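You operate a simulated robot arm through the tools that you are given. There is no shell and no other tool.

You are at the controls of a simulated robot arm. One attempt, no reset.

Task
Put things in order on the top of the workbench. At the end: the green padlock (marked "23") stands where the blue bottle (marked "SHAMPOO") stood; the silver hub pulley from the top of the workbench stands on top of the grey filter; the blue bottle stands where the silver hub pulley stood; the black block stands where the red padlock (marked "21") stood; the red padlock stands where the green padlock stood; whatever was shut is shut again. Leave all else as you found it, and nothing knocked over.
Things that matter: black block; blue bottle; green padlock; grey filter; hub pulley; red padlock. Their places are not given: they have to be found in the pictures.

It is judged by the outcome, as a careful person would: the job done as asked, and still so three seconds after it is handed in. It fails if anything else is knocked over, pushed out of place, dropped, spilled or broken.

Robot
A 6-joint arm with a two-finger parallel gripper, fixed in place. Base frame: the origin is on the floor under the middle of its stand, x ahead of it, y to its left, z up; the work surface is at about z = 880. Units: mm, degrees, N and s.
With the tool pointing down near the work surface it reaches from about 240 to 640 mm from the base axis. Its first joint turns from -66.0 to 66.0 degrees. Payload 2.7 kg.
The tool frame sits at the grasp point between the pads (the TCP): z along the fingers, y along the line on which they close. The tips reach 23 mm beyond it. The gripper opens to 94 mm. The fingers are 38 mm wide and 10 mm thick; the gripper's body (54 by 96 mm) begins 39 mm behind the TCP.
Orientation is that of the tool frame in the base frame, as a unit quaternion [w, x, y, z]. With the fingers straight down and closing along the base's y, the tool's x points along the base's -x, its y along +y and its z along -z.

Tools
- The arm moves only by the tool arm_command. Its argument "rows" is a list of rows, each a list of 7 numbers: the shift along the tool's x, y, z in mm, then the turn, a rotation vector about the tool's x, y, z in degrees, then the finger opening in mm, from 0 to 94. In form: [[tx, ty, tz, ax, ay, az, grip], ...]. A call has 1 to 20 rows; each row is the pose to reach, as a shift and turn from the pose commanded when the call began, along the tool's axes at that moment. A row lasts 0.2 s, in which the tool goes at most 50 mm and 8.6 degrees; a call with a longer step from one row to the next is refused whole, and so is a gripper value outside its range. Where a pose cannot be reached the arm comes as near as it can. A force on the tool above 40 N (or 10 N above the force at the start of the call, whichever is more), or a blocked arm, ends the call early, and 0.2 s more pass. The fingers move at their own pace (about 45 mm/s each) and stop on an object; they squeeze with about 43 N. The grip force told is the motor's: it shows also when the fingers shut on nothing. Time passes only in rows, and 0.2 s behind the last, so rows that repeat a pose let the fingers close. It gives the time, the measured TCP pose, the force on the tool (base axes), the opening and the grip force at its end, in the units of the frame above (readings bear some noise), with the torque about the TCP (base axes, N m) and any sound that the robot's microphone picked up.
- Cameras (640 x 400 px; columns grow to the right, rows downward): "scene" is fixed at [66.3, -415.7, 1427.3]; the picture's right is [0.85, -0.53, 0.00], its down [-0.24, -0.38, -0.89] and it looks along [0.47, 0.76, -0.45] (base axes); focal length 350 px, centre (320, 200). "wrist" rides on the gripper at [86, 16, -74] in the tool frame; the picture's right is [-0.18, 0.98, 0.00], its down [-0.58, -0.11, -0.81] and it looks along [-0.79, -0.15, 0.59] (tool axes); focal length 243 px, centre (320, 200).
- grab_frame(camera): a new picture of that camera. No time passes.
- measure_at(camera, pixels): for up to 12 pixels [column, row] of the newest picture of that camera ("zoom" is the newest enlarged one), the place [x, y, z] in the base frame of the surface seen there, good to about 3 mm, but the place of the scene camera against the robot may be out by one fixed shift of up to 12 mm in any direction. No time passes.
- inspect(camera, box): a new picture of the part [left, top, right, bottom] of that camera's present view, enlarged. No time passes.
- finish_job(): hands the job in; it is judged then, once.

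Unless the task says otherwise, let go and move clear before handing in.

The tools are called as name(argument=value, ...) on one line, values as JSON. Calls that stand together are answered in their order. arm_command: Moves the arm, as the interface text tells. Its arguments: {"type":"object","properties":{"rows":{"type":"array","items":{"type":"array","items":{"type":"number"}}}},"required":["rows"]} The other tools are called the same way: grab_frame (camera) takes a picture; measure_at (camera, pixels) gives the place of the surface under pixels of a picture; inspect (camera, box) takes an enlarged picture of a part of a camera's view; finish_job () hands the job in.

At the start:

```text
t: 0.0
tcp_pos: [339.1, 93.3, 1201.4]
orientation: [0.0, 0.0, 1.0, 0.0]
wrist_force: [0.1, 0.3, -0.3]
moment: [-0.03, 0.01, 0.02]
grip_width: 94.2
grasp_force: 0.0
```

scene: 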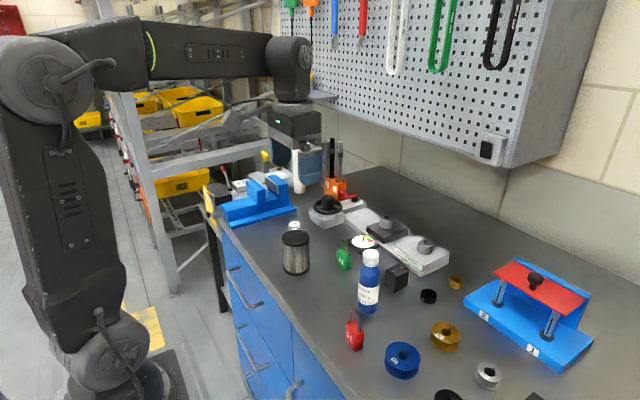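
wrist: 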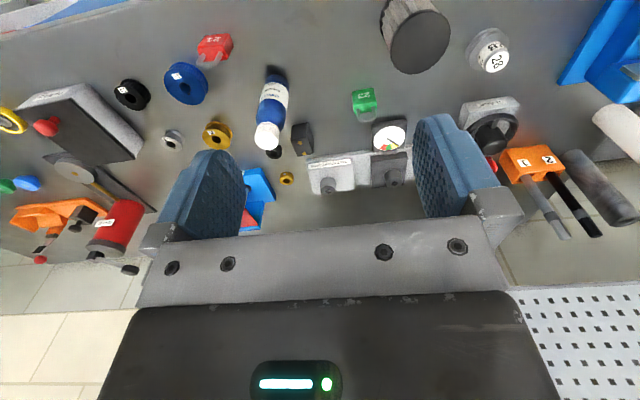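

The scene picture shows the green padlock near (344,259), blue bottle (369,282), red padlock (354,333), black block (397,277), grey filter (295,252) and a silver pulley (488,374). I'll look closer at these first.

inspect(camera="scene", box=[270, 200, 430, 300])

inspect(camera="scene", box=[320, 280, 512, 400])

inspect(camera="wrist", box=[80, 20, 320, 170])

inspect(camera="wrist", box=[240, 0, 640, 250])

```text
4.00 times, centred on (350, 250) of scene
```

zoom: 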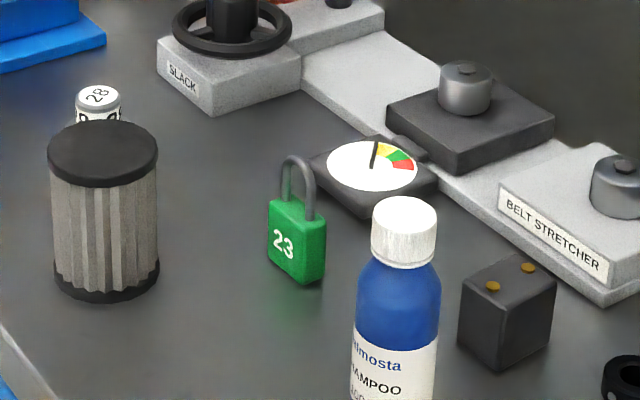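

```text
3.33 times, centred on (416, 340) of scene
```

zoom: 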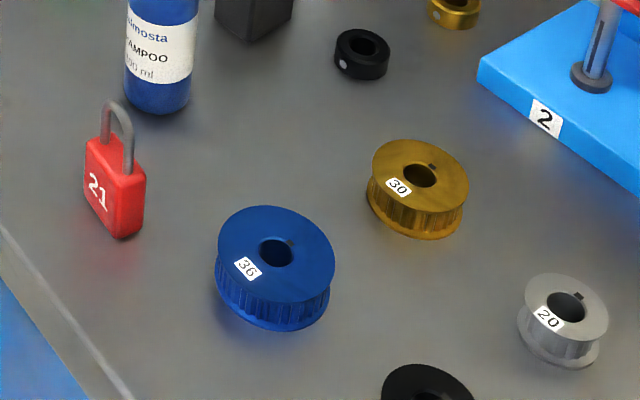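

```text
2.67 times, centred on (200, 95) of wrist
```

zoom: 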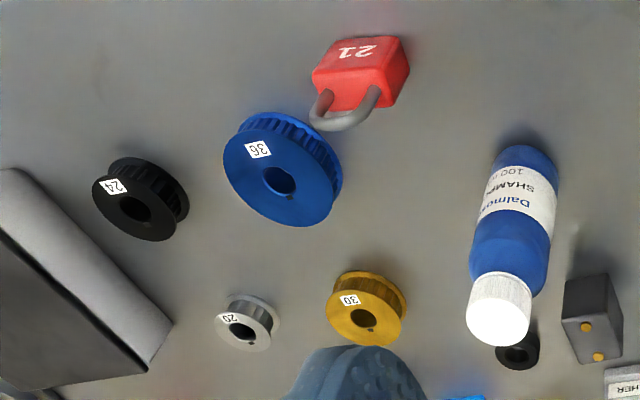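

```text
1.60 times, centred on (440, 125) of wrist
```

zoom: 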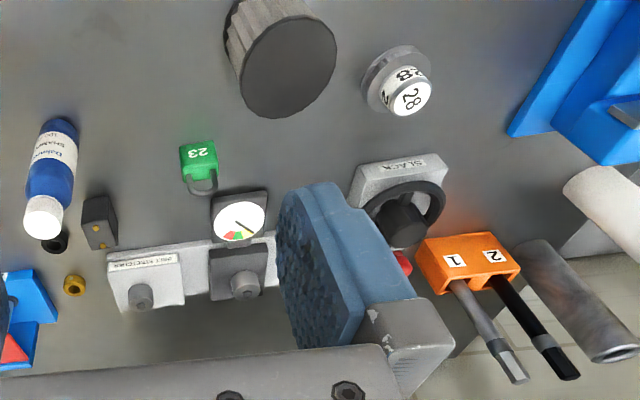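

The silver thing marked "28" near scene (294,225) and the silver pulley "20" near (488,374) are both candidates for "hub pulley", so I'll look closer at both and measure.

inspect(camera="wrist", box=[450, 10, 546, 70])

inspect(camera="scene", box=[440, 340, 536, 400])

inspect(camera="scene", box=[262, 205, 326, 245])

inspect(camera="scene", box=[80, 0, 400, 200])

inspect(camera="scene", box=[200, 130, 400, 255])

inspect(camera="wrist", box=[0, 80, 200, 205])

```text
6.67 times, centred on (498, 40) of wrist
```

zoom: 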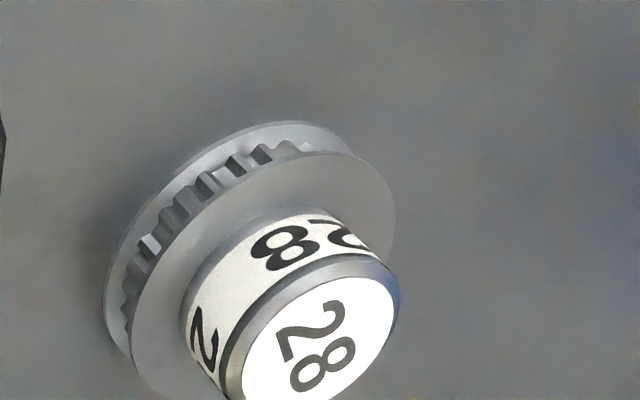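

```text
6.67 times, centred on (488, 370) of scene
```

zoom: 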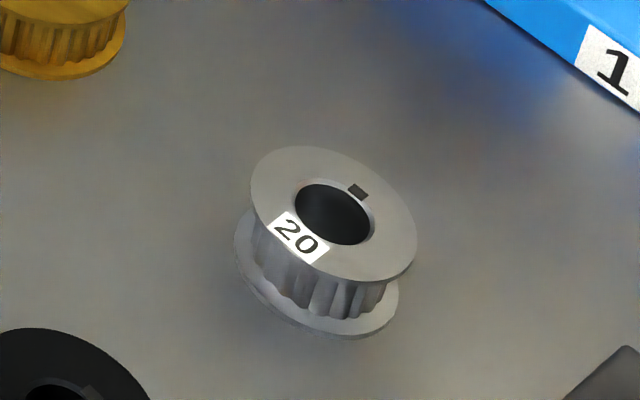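

```text
10.00 times, centred on (294, 225) of scene
```

zoom: 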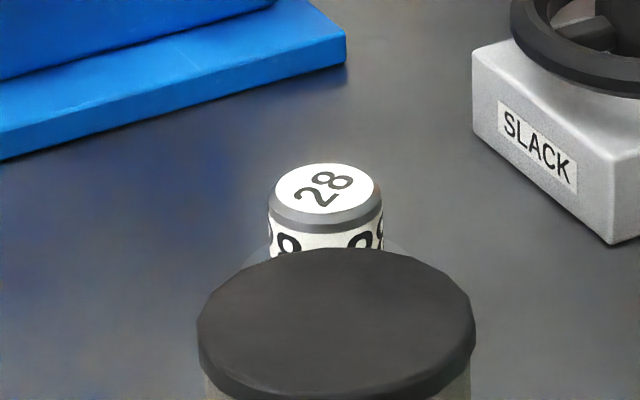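

```text
2.00 times, centred on (240, 100) of scene
```

zoom: 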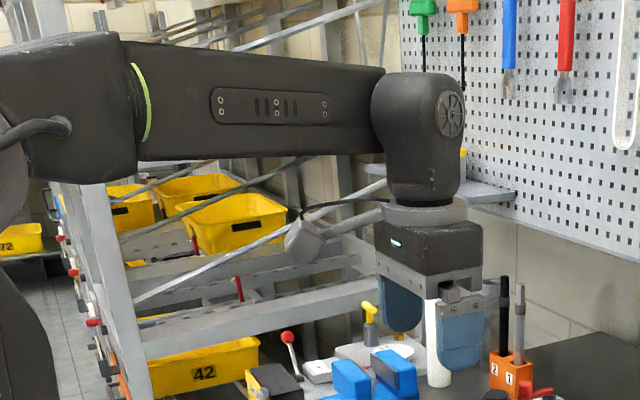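

```text
3.20 times, centred on (300, 192) of scene
```

zoom: 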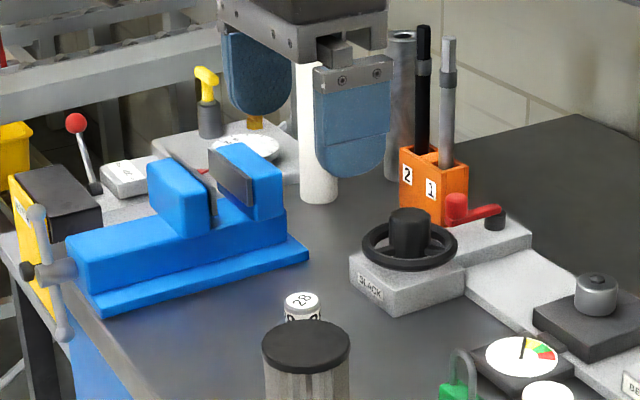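

```text
3.20 times, centred on (100, 142) of wrist
```

zoom: 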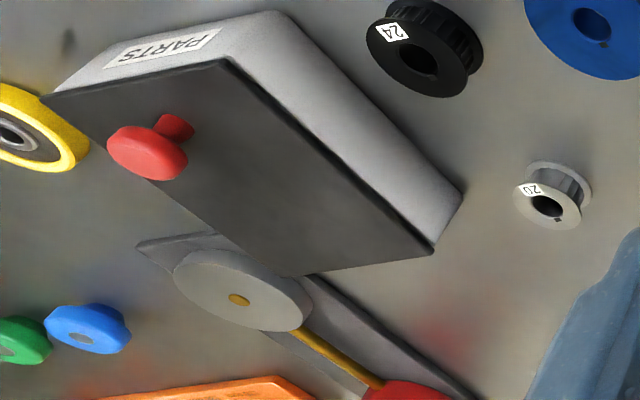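

The "28" piece near wrist (498,45) is a flanged pulley with a hub, so it is the hub pulley; "20" is a plain flat one. Now I'll measure points on all the objects with the wrist camera (and the scene for comparison).

grab_frame(camera="wrist")

measure_at(camera="wrist", pixels=[[496, 58], [488, 45], [480, 40], [418, 42], [400, 20], [364, 94], [366, 108], [267, 135], [273, 100], [301, 130], [303, 150], [214, 40]])

measure_at(camera="scene", pixels=[[294, 224], [295, 238], [343, 258], [344, 243], [371, 256], [367, 295], [397, 267], [392, 279], [354, 335], [354, 318], [400, 358], [330, 330]])

```text
taken
```

wrist: 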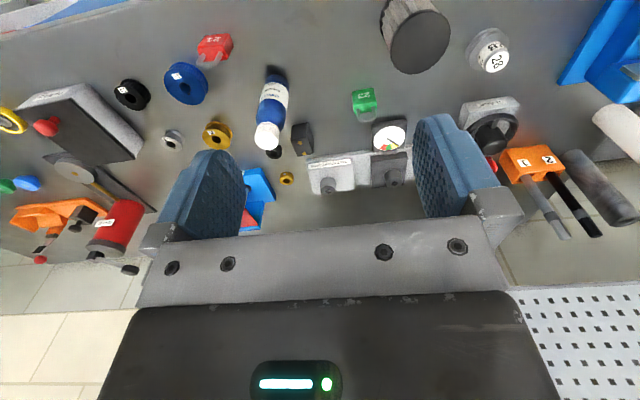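

```text
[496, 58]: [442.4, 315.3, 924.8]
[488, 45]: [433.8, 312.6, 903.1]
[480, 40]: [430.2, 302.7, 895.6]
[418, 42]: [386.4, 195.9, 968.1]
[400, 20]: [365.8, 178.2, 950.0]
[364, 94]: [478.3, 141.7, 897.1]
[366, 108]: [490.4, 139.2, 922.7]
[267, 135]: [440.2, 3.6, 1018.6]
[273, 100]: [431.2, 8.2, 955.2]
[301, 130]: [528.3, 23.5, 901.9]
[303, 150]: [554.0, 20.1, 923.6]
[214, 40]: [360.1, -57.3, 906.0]
```

```text
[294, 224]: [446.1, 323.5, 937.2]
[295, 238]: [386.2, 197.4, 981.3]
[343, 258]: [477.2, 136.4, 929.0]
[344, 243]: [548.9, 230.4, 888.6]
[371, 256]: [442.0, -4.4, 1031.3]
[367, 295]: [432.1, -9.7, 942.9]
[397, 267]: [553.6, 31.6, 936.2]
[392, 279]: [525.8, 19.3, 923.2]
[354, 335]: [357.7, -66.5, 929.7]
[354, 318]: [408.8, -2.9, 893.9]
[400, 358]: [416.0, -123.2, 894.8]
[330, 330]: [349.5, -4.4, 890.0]
```

The scene camera reads about 12 mm high, so I'll trust the wrist camera. I'll measure the tall neighbours, then bring the wrist camera closer over the pulley at wrist (490,50).

measure_at(camera="wrist", pixels=[[565, 80], [605, 60], [635, 130], [600, 115], [530, 160], [565, 235], [585, 170], [495, 135], [470, 110], [390, 135], [395, 165], [340, 175]])

arm_command(rows=[[0, 40, 20, 0, 0, 0, 94], [0, 80, 50, 0, 0, 0, 94], [0, 120, 80, 0, 0, 0, 94], [0, 160, 105, 0, 0, 0, 94], [0, 200, 125, 0, 0, 0, 94], [0, 210, 130, 0, 0, 0, 94], [0, 210, 130, 0, 0, 0, 94]])

grab_frame(camera="wrist")

```text
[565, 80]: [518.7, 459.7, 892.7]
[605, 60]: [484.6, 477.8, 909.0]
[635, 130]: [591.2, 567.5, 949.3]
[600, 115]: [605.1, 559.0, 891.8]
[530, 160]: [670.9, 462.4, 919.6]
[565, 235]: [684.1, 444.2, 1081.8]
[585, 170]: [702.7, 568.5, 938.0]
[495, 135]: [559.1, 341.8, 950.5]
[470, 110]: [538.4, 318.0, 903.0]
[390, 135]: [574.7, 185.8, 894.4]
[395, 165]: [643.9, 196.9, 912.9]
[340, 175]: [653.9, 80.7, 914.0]
```

```text
t: 1.6
tcp_pos: [335.4, 303.8, 1069.1]
orientation: [0.0, 0.0, 1.0, -0.001]
wrist_force: [0.6, 0.3, 0.3]
moment: [-0.05, -0.01, 0.0]
grip_width: 94.0
grasp_force: 0.0
```

```text
taken
```

wrist: 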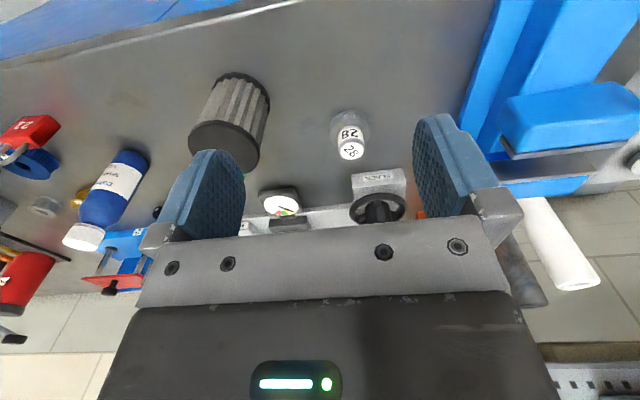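

The pulley now sits at wrist (350,135) with the filter at (230,125). I'll zoom in and measure its parts.

inspect(camera="wrist", box=[310, 100, 390, 150])

inspect(camera="wrist", box=[310, 115, 390, 165])

measure_at(camera="wrist", pixels=[[351, 151], [342, 150], [360, 150], [351, 158], [350, 134], [335, 130], [366, 130], [350, 118], [350, 111], [225, 140], [195, 135], [255, 155]])

```text
8.00 times, centred on (350, 125) of wrist
```

zoom: 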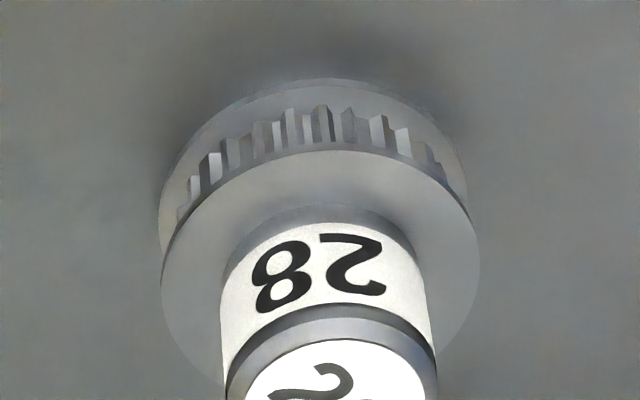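

```text
8.00 times, centred on (350, 140) of wrist
```

zoom: 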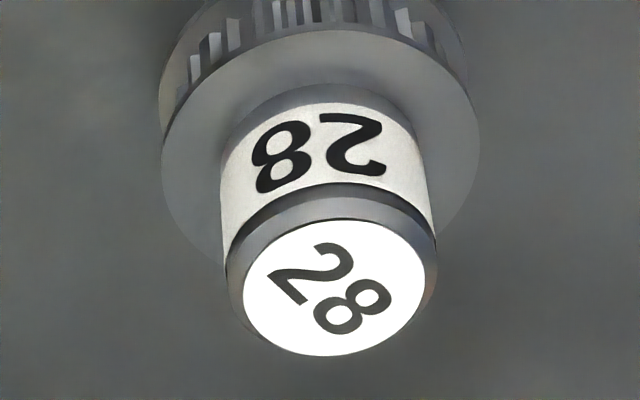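

```text
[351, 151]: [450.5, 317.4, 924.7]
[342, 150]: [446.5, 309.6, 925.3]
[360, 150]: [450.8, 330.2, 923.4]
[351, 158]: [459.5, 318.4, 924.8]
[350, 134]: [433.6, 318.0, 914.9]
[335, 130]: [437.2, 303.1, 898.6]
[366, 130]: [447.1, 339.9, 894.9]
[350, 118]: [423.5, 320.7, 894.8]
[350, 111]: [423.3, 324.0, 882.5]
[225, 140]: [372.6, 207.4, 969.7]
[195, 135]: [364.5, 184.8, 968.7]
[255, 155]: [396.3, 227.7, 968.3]
```

The hub is about 30 mm across (z 897–925) on a 48 mm flange, top centre near (450,318). I'll measure the filter's top rim and the pulley's edges more finely.

measure_at(camera="zoom", pixels=[[335, 290], [250, 290], [420, 290], [335, 235], [335, 345], [175, 190], [465, 190], [335, 60], [190, 130], [450, 130], [230, 240], [430, 230]])

inspect(camera="wrist", box=[160, 60, 320, 160])

inspect(camera="wrist", box=[160, 90, 320, 190])

```text
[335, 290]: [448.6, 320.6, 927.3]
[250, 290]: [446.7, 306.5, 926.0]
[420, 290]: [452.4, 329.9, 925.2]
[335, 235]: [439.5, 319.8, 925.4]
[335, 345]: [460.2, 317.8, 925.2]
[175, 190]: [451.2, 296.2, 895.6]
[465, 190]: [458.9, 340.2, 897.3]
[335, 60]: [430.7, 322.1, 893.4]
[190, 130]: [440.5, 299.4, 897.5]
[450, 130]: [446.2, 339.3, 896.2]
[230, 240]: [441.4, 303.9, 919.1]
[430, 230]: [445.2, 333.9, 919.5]
```

```text
4.00 times, centred on (240, 110) of wrist
```

zoom: 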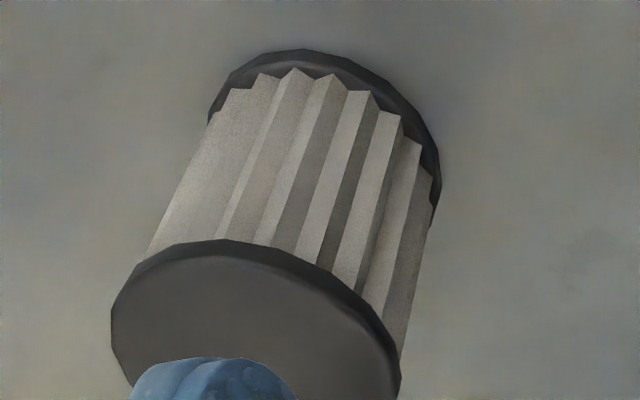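

```text
4.00 times, centred on (240, 140) of wrist
```

zoom: 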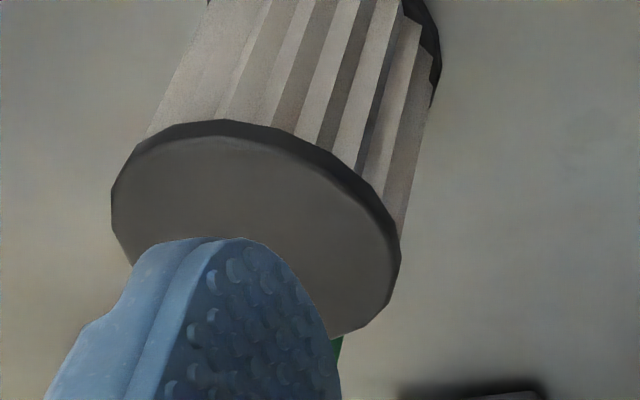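

The pulley centre comes out at about (449.5, 319), top z 925, and neighbours leave room for fingers closing along y. I'll move above it with fingers open and check the settled pose.

arm_command(rows=[[-30, 4, 20, 0, 0, 0, 94], [-60, 8, 45, 0, 0, 0, 94], [-90, 12, 70, 0, 0, 0, 94], [-108, 15.7, 90, 0, 0, 0, 94], [-110.4, 15.7, 91.4, 0, 0, 0, 94], [-110.4, 15.7, 91.4, 0, 0, 0, 94], [-110.4, 15.7, 91.4, 0, 0, 0, 94]])

grab_frame(camera="wrist")

grab_frame(camera="scene")

```text
t: 3.2
tcp_pos: [446.7, 318.6, 976.8]
orientation: [0.001, 0.0, 1.0, 0.001]
wrist_force: [-0.3, -0.2, 0.2]
moment: [-0.01, -0.02, 0.02]
grip_width: 94.1
grasp_force: 0.1
```

```text
taken
```

wrist: 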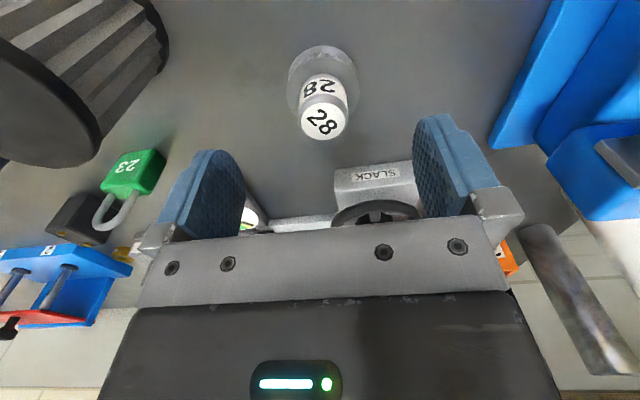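

```text
taken
```

scene: 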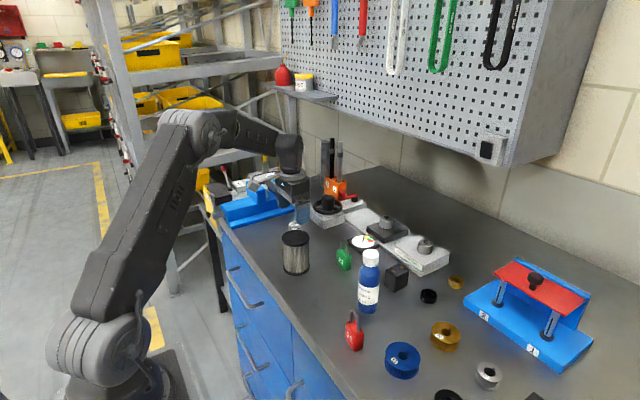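

Measured TCP (446.7, 318.6, 976.8) sits about 3 mm behind and below the command. The pulley top is at wrist (323,121); I'll measure it again from here.

measure_at(camera="wrist", pixels=[[323, 121], [304, 120], [342, 122], [323, 106], [323, 134], [295, 80], [352, 80], [290, 75], [355, 75], [320, 60], [515, 100], [505, 130]])

inspect(camera="wrist", box=[272, 30, 400, 110])

```text
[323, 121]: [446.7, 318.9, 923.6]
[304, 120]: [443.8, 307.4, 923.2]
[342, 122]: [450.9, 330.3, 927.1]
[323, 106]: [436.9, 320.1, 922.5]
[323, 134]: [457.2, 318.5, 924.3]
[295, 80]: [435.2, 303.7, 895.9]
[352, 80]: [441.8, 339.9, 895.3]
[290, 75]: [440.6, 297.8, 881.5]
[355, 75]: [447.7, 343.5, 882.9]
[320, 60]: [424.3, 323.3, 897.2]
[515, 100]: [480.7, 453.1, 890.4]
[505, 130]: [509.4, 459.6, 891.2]
```

```text
5.00 times, centred on (336, 70) of wrist
```

zoom: 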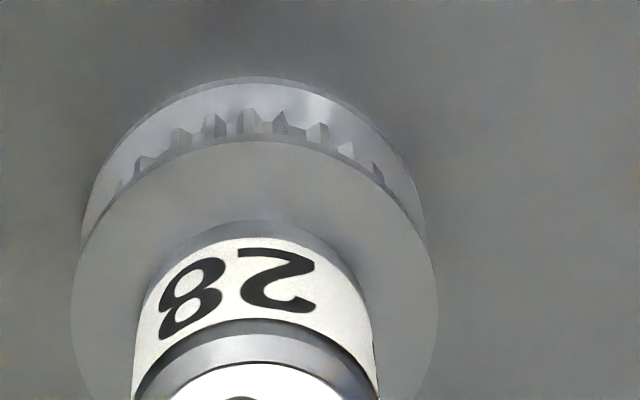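

The pulley's hub top centre reads (447, 319, 923.6) and the TCP is over it within a millimetre, with the flange top at z 896. I'll go straight down 55 mm so the tips stay just above the flange, then close on the hub.

arm_command(rows=[[0, 0, 20, 0, 0, 0, 94], [0, 0, 38, 0, 0, 0, 94], [0, 0, 50, 0, 0, 0, 94], [0, 0, 54.5, 0, 0, 0, 94], [0, 0, 54.5, 0, 0, 0, 94], [0, 0, 54.5, 0, 0, 0, 60]])

grab_frame(camera="wrist")

```text
t: 4.6
tcp_pos: [448.4, 321.1, 923.9]
orientation: [0.001, 0.0, 1.0, 0.0]
wrist_force: [0.5, 0.0, 0.0]
moment: [0.04, -0.01, 0.01]
grip_width: 60.0
grasp_force: 0.1
```

```text
taken
```

wrist: 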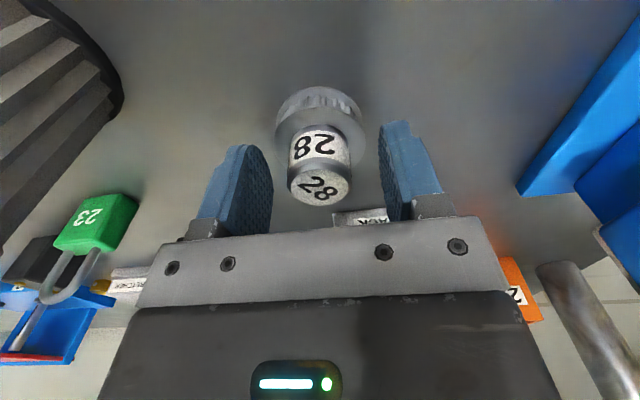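

The fingers straddle the hub at wrist (320,165) with clearance on both sides and no contact force. Now I'll close on it.

arm_command(rows=[[0, 0, 0, 0, 0, 0, 40], [0, 0, 0, 0, 0, 0, 24], [0, 0, 0, 0, 0, 0, 20], [0, 0, 0, 0, 0, 0, 20], [0, 0, 0, 0, 0, 0, 20]])

inspect(camera="wrist", box=[160, 60, 480, 260])

```text
t: 5.8
tcp_pos: [449.1, 321.3, 923.1]
orientation: [0.0, 0.0, 1.0, 0.0]
wrist_force: [0.0, 0.7, 0.6]
moment: [-0.03, 0.03, -0.03]
grip_width: 29.8
grasp_force: 42.8
```

```text
2.00 times, centred on (320, 160) of wrist
```

zoom: 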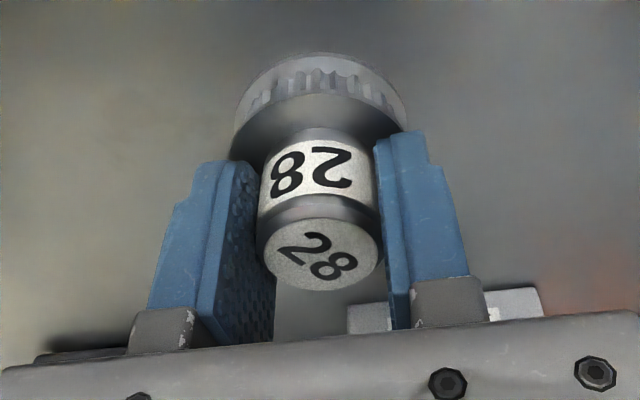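

The grip holds at 29.8 mm and 42.8 N. I'll lift 130 mm straight up and look.

arm_command(rows=[[0, 0, -8, 0, 0, 0, 20], [0, 0, -30, 0, 0, 0, 20], [0, 0, -60, 0, 0, 0, 20], [0, 0, -95, 0, 0, 0, 20], [0, 0, -120, 0, 0, 0, 20], [0, 0, -130, 0, 0, 0, 20], [0, 0, -130, 0, 0, 0, 20]])

grab_frame(camera="wrist")

```text
t: 7.4
tcp_pos: [448.0, 321.7, 1054.4]
orientation: [0.0, 0.0, 1.0, 0.001]
wrist_force: [-0.8, 0.3, -1.3]
moment: [0.01, -0.05, -0.02]
grip_width: 29.9
grasp_force: 42.9
```

```text
taken
```

wrist: 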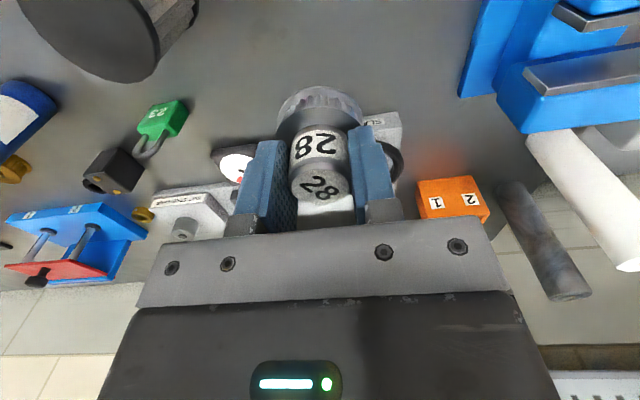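

The pulley is held cleanly. I'll back off toward the base to a pose where the filter's top is seen fully to the left of the gripper.

arm_command(rows=[[35, -5, -5, 0, 0, 0, 20], [70, -10, -10, 0, 0, 0, 20], [100, -14, -13.5, 0, 0, 0, 20], [114.5, -15, -13.5, 0, 0, 0, 20], [114.5, -15, -13.5, 0, 0, 0, 20], [114.5, -15, -13.5, 0, 0, 0, 20]])

grab_frame(camera="wrist")

inspect(camera="wrist", box=[160, 80, 320, 180])

```text
t: 8.8
tcp_pos: [335.8, 304.1, 1065.3]
orientation: [0.0, 0.0, 1.0, -0.001]
wrist_force: [-0.3, 0.0, -1.4]
moment: [0.0, -0.01, -0.05]
grip_width: 29.6
grasp_force: 42.4
```

```text
taken
```

wrist: 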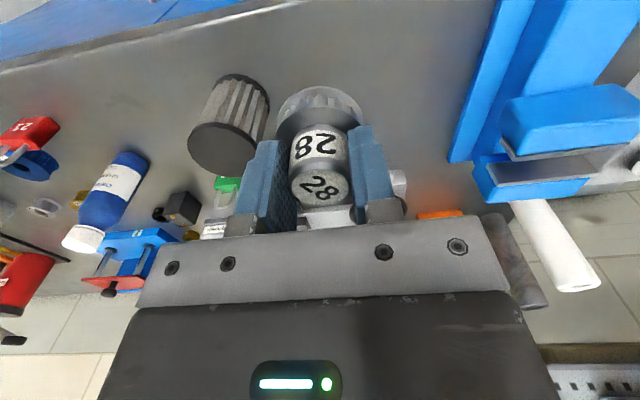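

```text
4.00 times, centred on (240, 130) of wrist
```

zoom: 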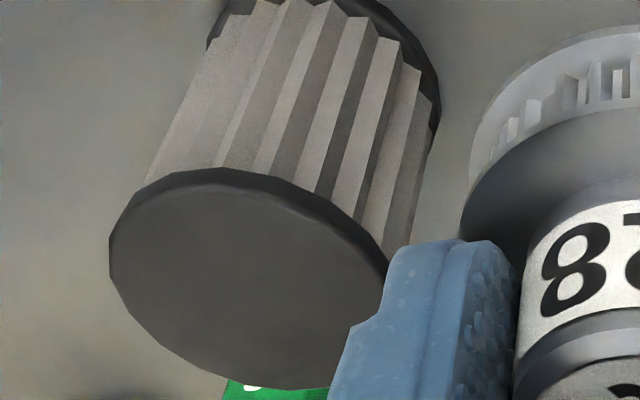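

The filter's top disc is visible in the zoom from (108,245) to (398,~320). I'll measure around its rim for the centre.

measure_at(camera="zoom", pixels=[[116, 245], [210, 188], [268, 382], [253, 285], [140, 200], [380, 275], [165, 335], [340, 235], [300, 380], [125, 290], [290, 205], [210, 368]])

```text
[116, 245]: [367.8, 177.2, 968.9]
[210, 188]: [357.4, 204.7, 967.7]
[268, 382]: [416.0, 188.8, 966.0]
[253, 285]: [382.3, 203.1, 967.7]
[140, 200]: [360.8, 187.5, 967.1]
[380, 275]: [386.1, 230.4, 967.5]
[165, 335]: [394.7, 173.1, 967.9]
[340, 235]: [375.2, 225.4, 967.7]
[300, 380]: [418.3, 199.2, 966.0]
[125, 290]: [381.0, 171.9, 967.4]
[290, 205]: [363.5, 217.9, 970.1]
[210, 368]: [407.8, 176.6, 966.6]
```

The rim points fit a circle centred near (387.5, 200.7), radius 30, top z ≈ 967.5. I'll carry the pulley over it at the present height, then lower to about 15 mm above.

arm_command(rows=[[-15, -30, 0, 0, 0, 0, 20], [-32, -62, 0, 0, 0, 0, 20], [-47, -92, 0, 0, 0, 0, 20], [-54, -104.3, 0, 0, 0, 0, 20], [-54, -104.3, 15, 0, 0, 0, 20], [-54, -104.3, 30, 0, 0, 0, 20], [-54, -104.3, 38, 0, 0, 0, 20], [-54, -104.3, 38, 0, 0, 0, 20], [-54, -104.3, 38, 0, 0, 0, 20]])

grab_frame(camera="wrist")

inspect(camera="scene", box=[230, 160, 390, 260])

```text
t: 10.8
tcp_pos: [391.1, 200.1, 1030.4]
orientation: [0.0, 0.0, 1.0, 0.0]
wrist_force: [-0.2, -0.1, -1.0]
moment: [-0.02, 0.02, 0.01]
grip_width: 29.7
grasp_force: 43.4
```

```text
taken
```

wrist: 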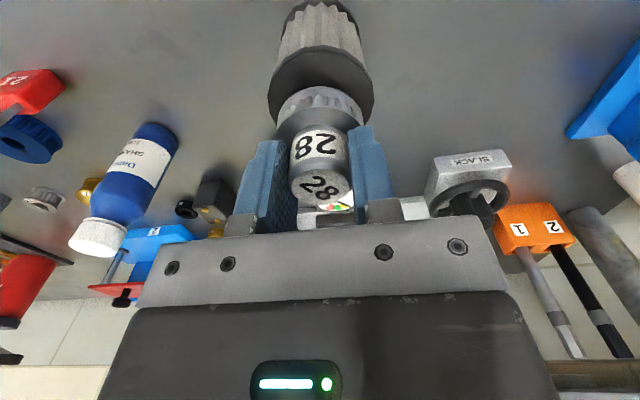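

```text
4.00 times, centred on (310, 210) of scene
```

zoom: 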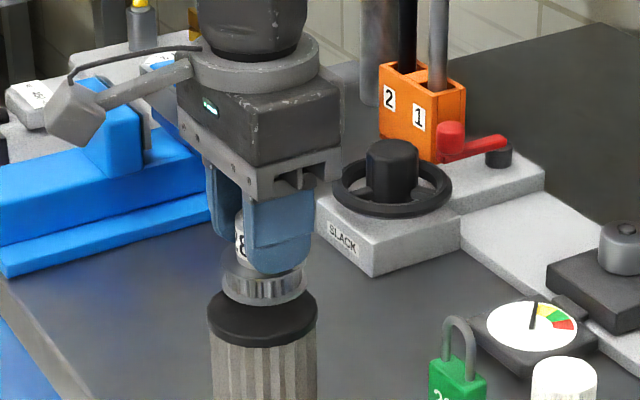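

Both views show the pulley centred over the filter (scene zoom columns 264 vs 262). I'll lower slowly and watch the force.

arm_command(rows=[[0, 0, 5, 0, 0, 0, 20], [0, 0, 9, 0, 0, 0, 20], [0, 0, 12, 0, 0, 0, 20], [0, 0, 12, 0, 0, 0, 20]])

inspect(camera="scene", box=[262, 205, 342, 255])

inspect(camera="wrist", box=[240, 20, 400, 120])

```text
t: 11.8
tcp_pos: [386.8, 199.1, 1015.8]
orientation: [0.0, 0.0, 1.0, 0.0]
wrist_force: [-0.1, -0.1, -1.1]
moment: [-0.03, -0.01, 0.0]
grip_width: 29.8
grasp_force: 43.1
```

```text
8.00 times, centred on (302, 230) of scene
```

zoom: 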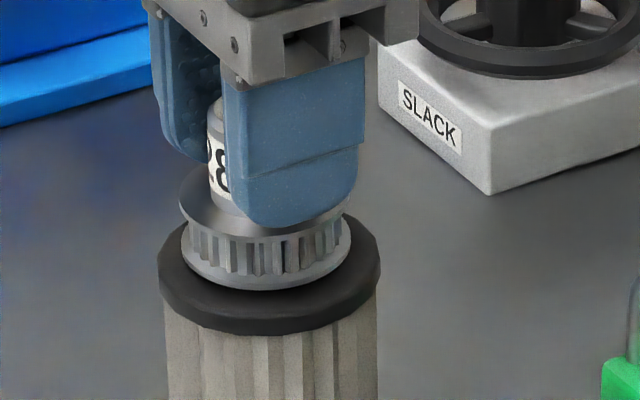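

```text
4.00 times, centred on (320, 70) of wrist
```

zoom: 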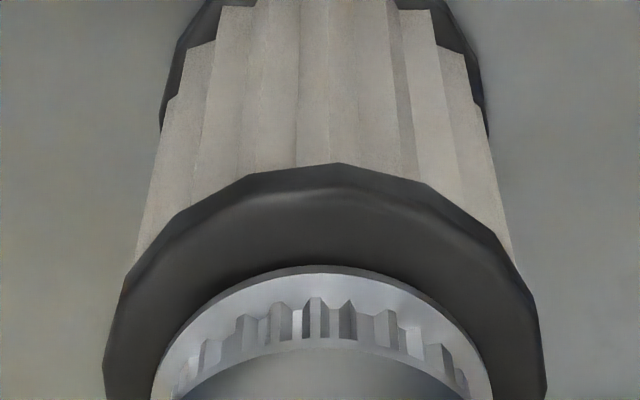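

The pulley hangs a few millimetres over the filter and is centred within about 2 mm. I'll lower in small steps until the force shows contact.

arm_command(rows=[[0, 0, 2, 0, 0, 0, 20], [0, 0, 3.5, 0, 0, 0, 20], [0, 0, 3.5, 0, 0, 0, 20]])

inspect(camera="scene", box=[262, 205, 342, 255])

```text
t: 12.6
tcp_pos: [388.8, 201.2, 1013.8]
orientation: [0.0, 0.0, 1.0, 0.0]
wrist_force: [0.4, -0.9, -1.4]
moment: [-0.02, 0.01, 0.03]
grip_width: 29.6
grasp_force: 43.5
```

```text
8.00 times, centred on (302, 230) of scene
```

zoom: 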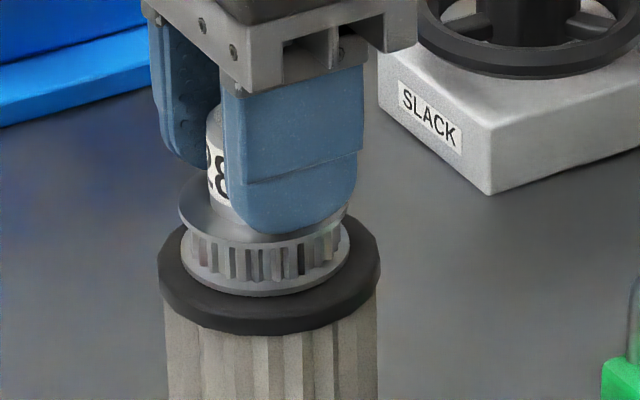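

Still no contact (force z −1.4 N) and the pulley is a little lower. I'll continue with 1 mm steps.

arm_command(rows=[[0, 0, 1, 0, 0, 0, 20], [0, 0, 2, 0, 0, 0, 20], [0, 0, 2, 0, 0, 0, 20]])

```text
t: 13.4
tcp_pos: [388.2, 200.5, 1014.7]
orientation: [0.001, 0.0, 1.0, 0.001]
wrist_force: [-4.3, 3.2, 14.8]
moment: [0.07, 0.45, -0.07]
grip_width: 29.5
grasp_force: 43.3
```

Contact: force z is now +14.8 N with the pulley on the filter. I'll ease up 1 mm and open the fingers gently, then rise.

arm_command(rows=[[0, 0, -1, 0, 0, 0, 20], [0, 0, -1, 0, 0, 0, 34], [0, 0, -1, 0, 0, 0, 50], [0, 0, -1, 0, 0, 0, 64], [0, 0, -1, 0, 0, 0, 64]])

inspect(camera="scene", box=[262, 205, 342, 255])

inspect(camera="wrist", box=[160, 20, 480, 220])

```text
t: 14.6
tcp_pos: [387.3, 199.8, 1013.6]
orientation: [0.0, 0.0, 1.0, 0.0]
wrist_force: [-0.2, -0.6, -0.4]
moment: [0.01, 0.01, -0.01]
grip_width: 64.1
grasp_force: 0.1
```

```text
8.00 times, centred on (302, 230) of scene
```

zoom: 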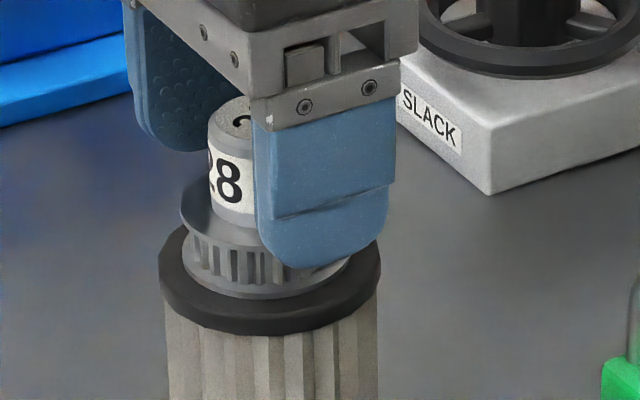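

```text
2.00 times, centred on (320, 120) of wrist
```

zoom: 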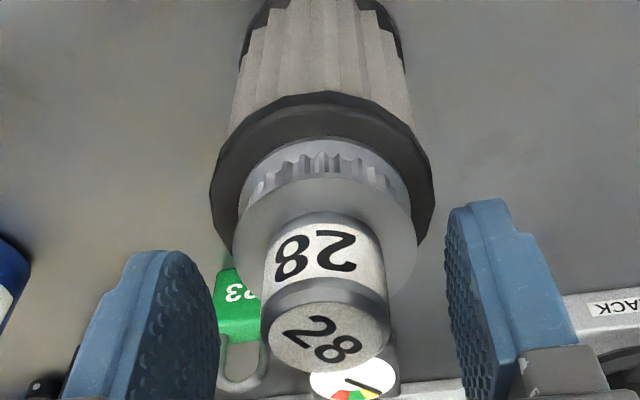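

The pulley stands alone on the filter. I'll rise 110 mm and go to a viewing pose in front of the bottle.

arm_command(rows=[[0, 0, -15, 0, 0, 0, 64], [0, 0, -45, 0, 0, 0, 80], [0, 0, -80, 0, 0, 0, 94], [0, 0, -110, 0, 0, 0, 94], [18, -40, -110, 0, 0, 0, 94], [36, -85, -110, 0, 0, 0, 94], [52, -130, -110, 0, 0, 0, 94], [62, -170, -110, 0, 0, 0, 94], [64, -189.7, -110, 0, 0, 0, 94], [64, -189.7, -110, 0, 0, 0, 94], [64, -189.7, -110, 0, 0, 0, 94]])

grab_frame(camera="wrist")

grab_frame(camera="scene")

```text
t: 17.0
tcp_pos: [322.2, 9.8, 1126.1]
orientation: [0.0, 0.0, 1.0, 0.0]
wrist_force: [0.6, 0.0, -0.4]
moment: [0.0, -0.01, 0.05]
grip_width: 94.2
grasp_force: 0.1
```

```text
taken
```

wrist: 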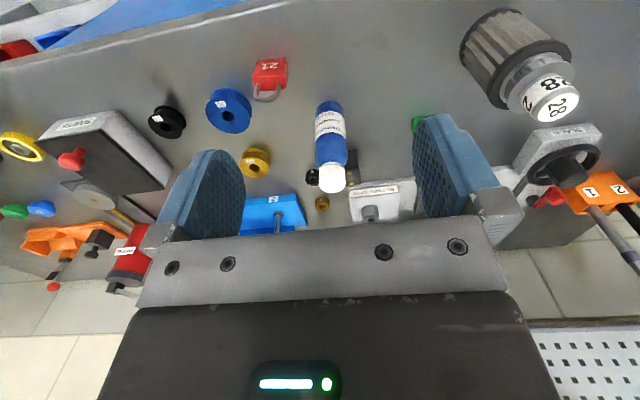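

```text
taken
```

scene: 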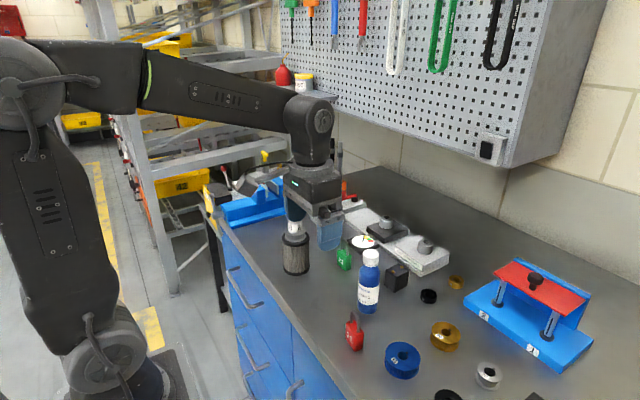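

The bottle is at wrist (330,150). I'll zoom in and measure it and its neighbours.

inspect(camera="wrist", box=[266, 95, 394, 175])

inspect(camera="wrist", box=[282, 135, 394, 205])

measure_at(camera="wrist", pixels=[[332, 180], [320, 180], [344, 180], [332, 190], [332, 168], [330, 150], [317, 150], [345, 150], [330, 125], [330, 105], [318, 112], [342, 112]])

```text
5.00 times, centred on (330, 135) of wrist
```

zoom: 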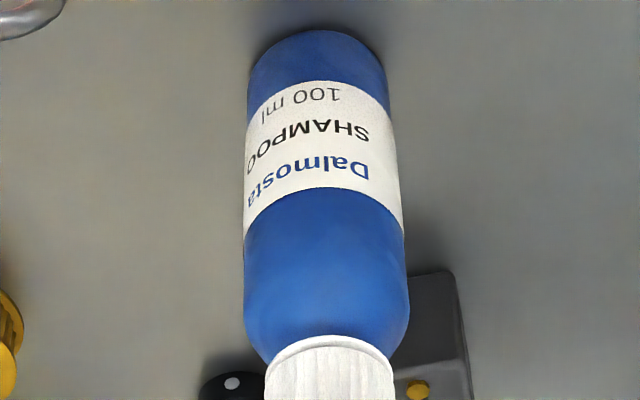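

```text
5.71 times, centred on (338, 170) of wrist
```

zoom: 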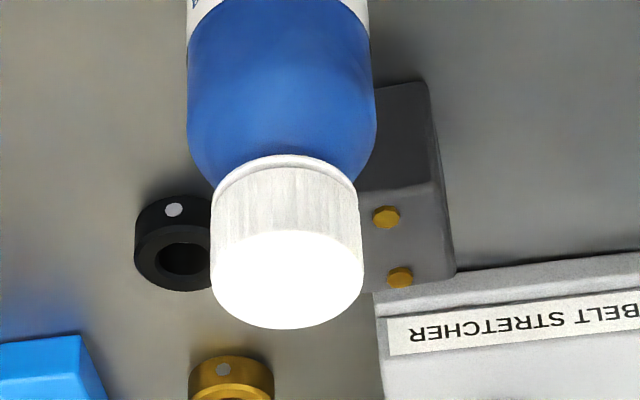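

```text
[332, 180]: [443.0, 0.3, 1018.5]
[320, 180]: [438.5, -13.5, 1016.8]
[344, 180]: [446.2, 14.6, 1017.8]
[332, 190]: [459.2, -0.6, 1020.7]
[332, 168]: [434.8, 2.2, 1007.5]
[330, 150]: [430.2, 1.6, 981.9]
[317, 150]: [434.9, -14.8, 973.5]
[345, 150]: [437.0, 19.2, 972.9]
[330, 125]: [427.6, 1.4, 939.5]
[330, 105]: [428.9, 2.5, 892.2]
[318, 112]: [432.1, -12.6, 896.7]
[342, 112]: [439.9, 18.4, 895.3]
```

The bottle's axis is near (449, 1.5), body 41 mm wide up to about z 985, cap 30 mm, top z 1018. I'll move above it with the fingers open and re-check before descending.

arm_command(rows=[[-32, -2.5, 0, 0, 0, 0, 94], [-66, -5, 10, 0, 0, 0, 94], [-100, -8, 25, 0, 0, 0, 94], [-122, -9.5, 40, 0, 0, 0, 94], [-125.5, -9.5, 52, 0, 0, 0, 94], [-125.5, -9.5, 58, 0, 0, 0, 94], [-125.5, -9.5, 58, 0, 0, 0, 94]])

grab_frame(camera="wrist")

```text
t: 18.6
tcp_pos: [447.5, 0.2, 1063.6]
orientation: [0.0, 0.0, 1.0, -0.001]
wrist_force: [0.3, -0.9, -1.2]
moment: [0.02, 0.05, 0.02]
grip_width: 94.2
grasp_force: 0.1
```

```text
taken
```

wrist: 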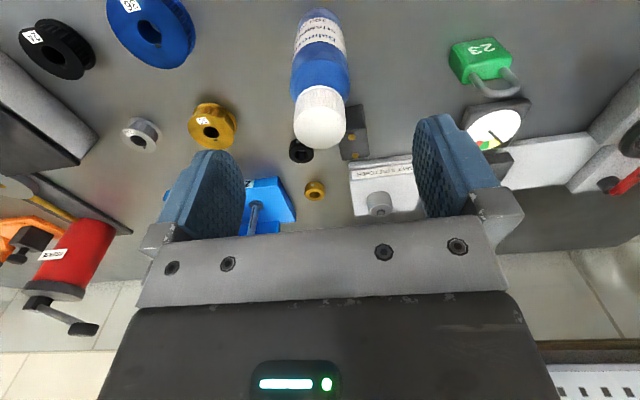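

inspect(camera="wrist", box=[260, 70, 388, 150])

measure_at(camera="wrist", pixels=[[320, 125], [298, 124], [342, 125], [320, 108], [320, 145], [320, 95], [320, 78], [296, 75], [345, 75], [320, 60], [318, 20], [320, 86]])

```text
5.00 times, centred on (324, 110) of wrist
```

zoom: 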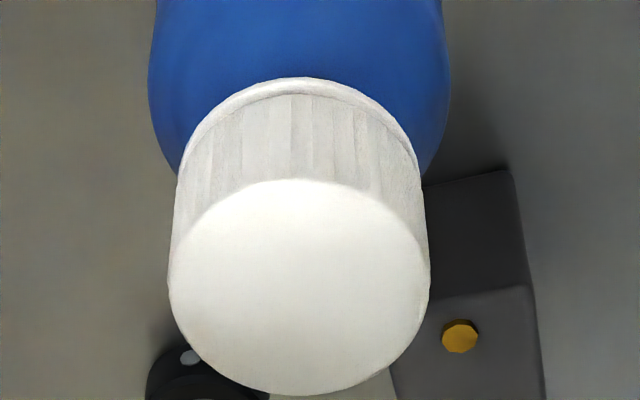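

```text
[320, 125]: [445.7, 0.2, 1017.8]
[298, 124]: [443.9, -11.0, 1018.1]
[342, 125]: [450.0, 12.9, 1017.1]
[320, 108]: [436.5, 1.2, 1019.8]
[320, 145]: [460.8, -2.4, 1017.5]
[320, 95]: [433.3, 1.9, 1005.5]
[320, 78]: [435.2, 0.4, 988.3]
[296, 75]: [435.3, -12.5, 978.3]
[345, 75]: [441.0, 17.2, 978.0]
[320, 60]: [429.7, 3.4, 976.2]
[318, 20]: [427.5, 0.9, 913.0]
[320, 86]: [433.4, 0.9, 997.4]
```

The bottle axis reads (448.5, 1), directly under the TCP (447.5, 0.2). I'll go down 78 mm so the pads meet the top of the body with the palm 7 mm above the cap.

arm_command(rows=[[0, 0, 25, 0, 0, 0, 94], [0, 0, 48, 0, 0, 0, 94], [0, 0, 65, 0, 0, 0, 94], [0, 0, 74, 0, 0, 0, 90], [0, 0, 78, 0, 0, 0, 80], [0, 0, 78, 0, 0, 0, 70]])

grab_frame(camera="wrist")

inspect(camera="scene", box=[290, 200, 450, 300])

```text
t: 20.0
tcp_pos: [449.5, 1.9, 983.7]
orientation: [-0.001, 0.0, 1.0, 0.001]
wrist_force: [0.5, -0.4, -0.1]
moment: [-0.02, 0.01, 0.02]
grip_width: 70.1
grasp_force: 0.0
```

```text
taken
```

wrist: 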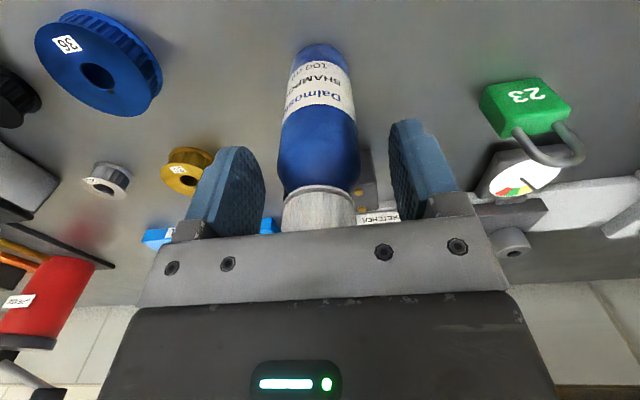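

```text
4.00 times, centred on (370, 250) of scene
```

zoom: 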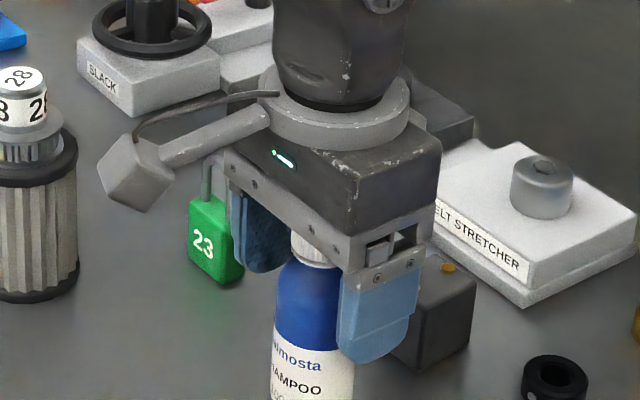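

The fingers straddle the upper body of the bottle with no force. I'll close on it gradually.

arm_command(rows=[[0, 0, 0, 0, 0, 0, 58], [0, 0, 0, 0, 0, 0, 48], [0, 0, 0, 0, 0, 0, 40], [0, 0, 0, 0, 0, 0, 32], [0, 0, 0, 0, 0, 0, 30], [0, 0, 0, 0, 0, 0, 30]])

grab_frame(camera="wrist")

```text
t: 21.4
tcp_pos: [449.3, 0.1, 984.5]
orientation: [0.0, -0.001, 1.0, 0.0]
wrist_force: [0.0, -0.8, 0.9]
moment: [-0.01, 0.0, 0.0]
grip_width: 40.2
grasp_force: 42.8
```

```text
taken
```

wrist: 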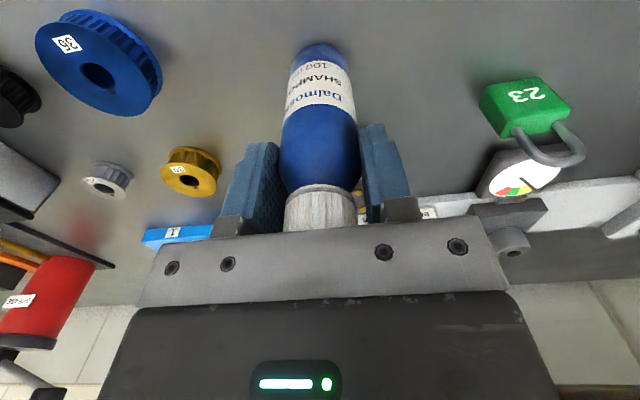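

The bottle is held at 40.2 mm with 42.8 N. I'll lift it 175 mm straight up and check the grip.

arm_command(rows=[[0, 0, -6, 0, 0, 0, 30], [0, 0, -22, 0, 0, 0, 30], [0, 0, -45, 0, 0, 0, 30], [0, 0, -72, 0, 0, 0, 30], [0, 0, -100, 0, 0, 0, 30], [0, 0, -128, 0, 0, 0, 30], [0, 0, -152, 0, 0, 0, 30], [0, 0, -168, 0, 0, 0, 30], [0, 0, -175, 0, 0, 0, 30], [0, 0, -175, 0, 0, 0, 30]])

grab_frame(camera="wrist")

grab_frame(camera="scene")

```text
t: 23.6
tcp_pos: [449.2, -1.3, 1162.7]
orientation: [0.0, 0.001, 1.0, 0.001]
wrist_force: [-0.3, 0.3, -1.2]
moment: [0.06, -0.01, -0.01]
grip_width: 40.2
grasp_force: 43.1
```

```text
taken
```

wrist: 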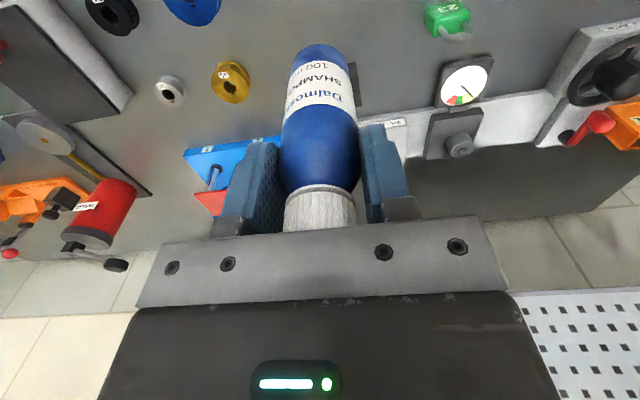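

```text
taken
```

scene: 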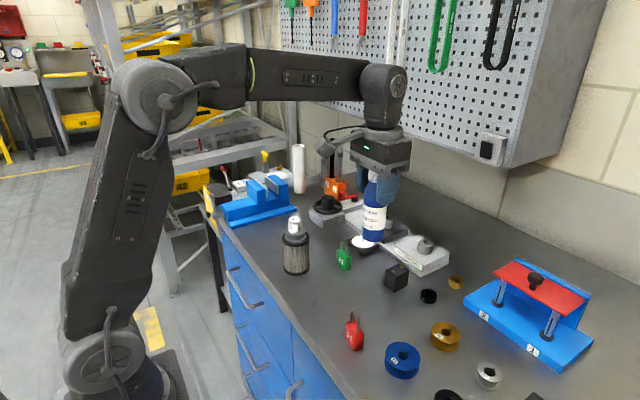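

The bottle hangs upright and firm. Before crossing to the pulley's old place, I'll check where the little wall shelf near scene (310,95) is, since the wrist will be higher than before.

measure_at(camera="scene", pixels=[[300, 165], [328, 150], [312, 245], [380, 160], [300, 205], [230, 200], [270, 150], [345, 190], [296, 222], [375, 230], [332, 215], [352, 200]])

inspect(camera="scene", box=[200, 40, 440, 190])

```text
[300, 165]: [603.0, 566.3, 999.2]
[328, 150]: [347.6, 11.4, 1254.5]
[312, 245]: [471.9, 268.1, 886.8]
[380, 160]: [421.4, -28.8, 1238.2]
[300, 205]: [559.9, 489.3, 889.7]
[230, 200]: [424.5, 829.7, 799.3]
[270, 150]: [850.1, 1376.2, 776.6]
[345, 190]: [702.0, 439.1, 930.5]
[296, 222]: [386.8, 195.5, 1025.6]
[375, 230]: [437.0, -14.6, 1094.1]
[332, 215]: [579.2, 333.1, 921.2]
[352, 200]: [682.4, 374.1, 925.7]
```

```text
2.67 times, centred on (320, 115) of scene
```

zoom: 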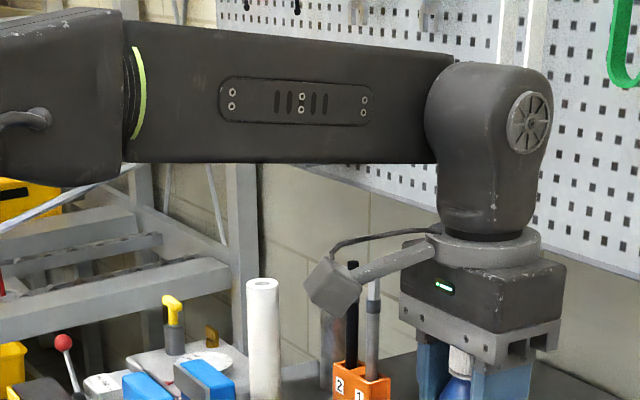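

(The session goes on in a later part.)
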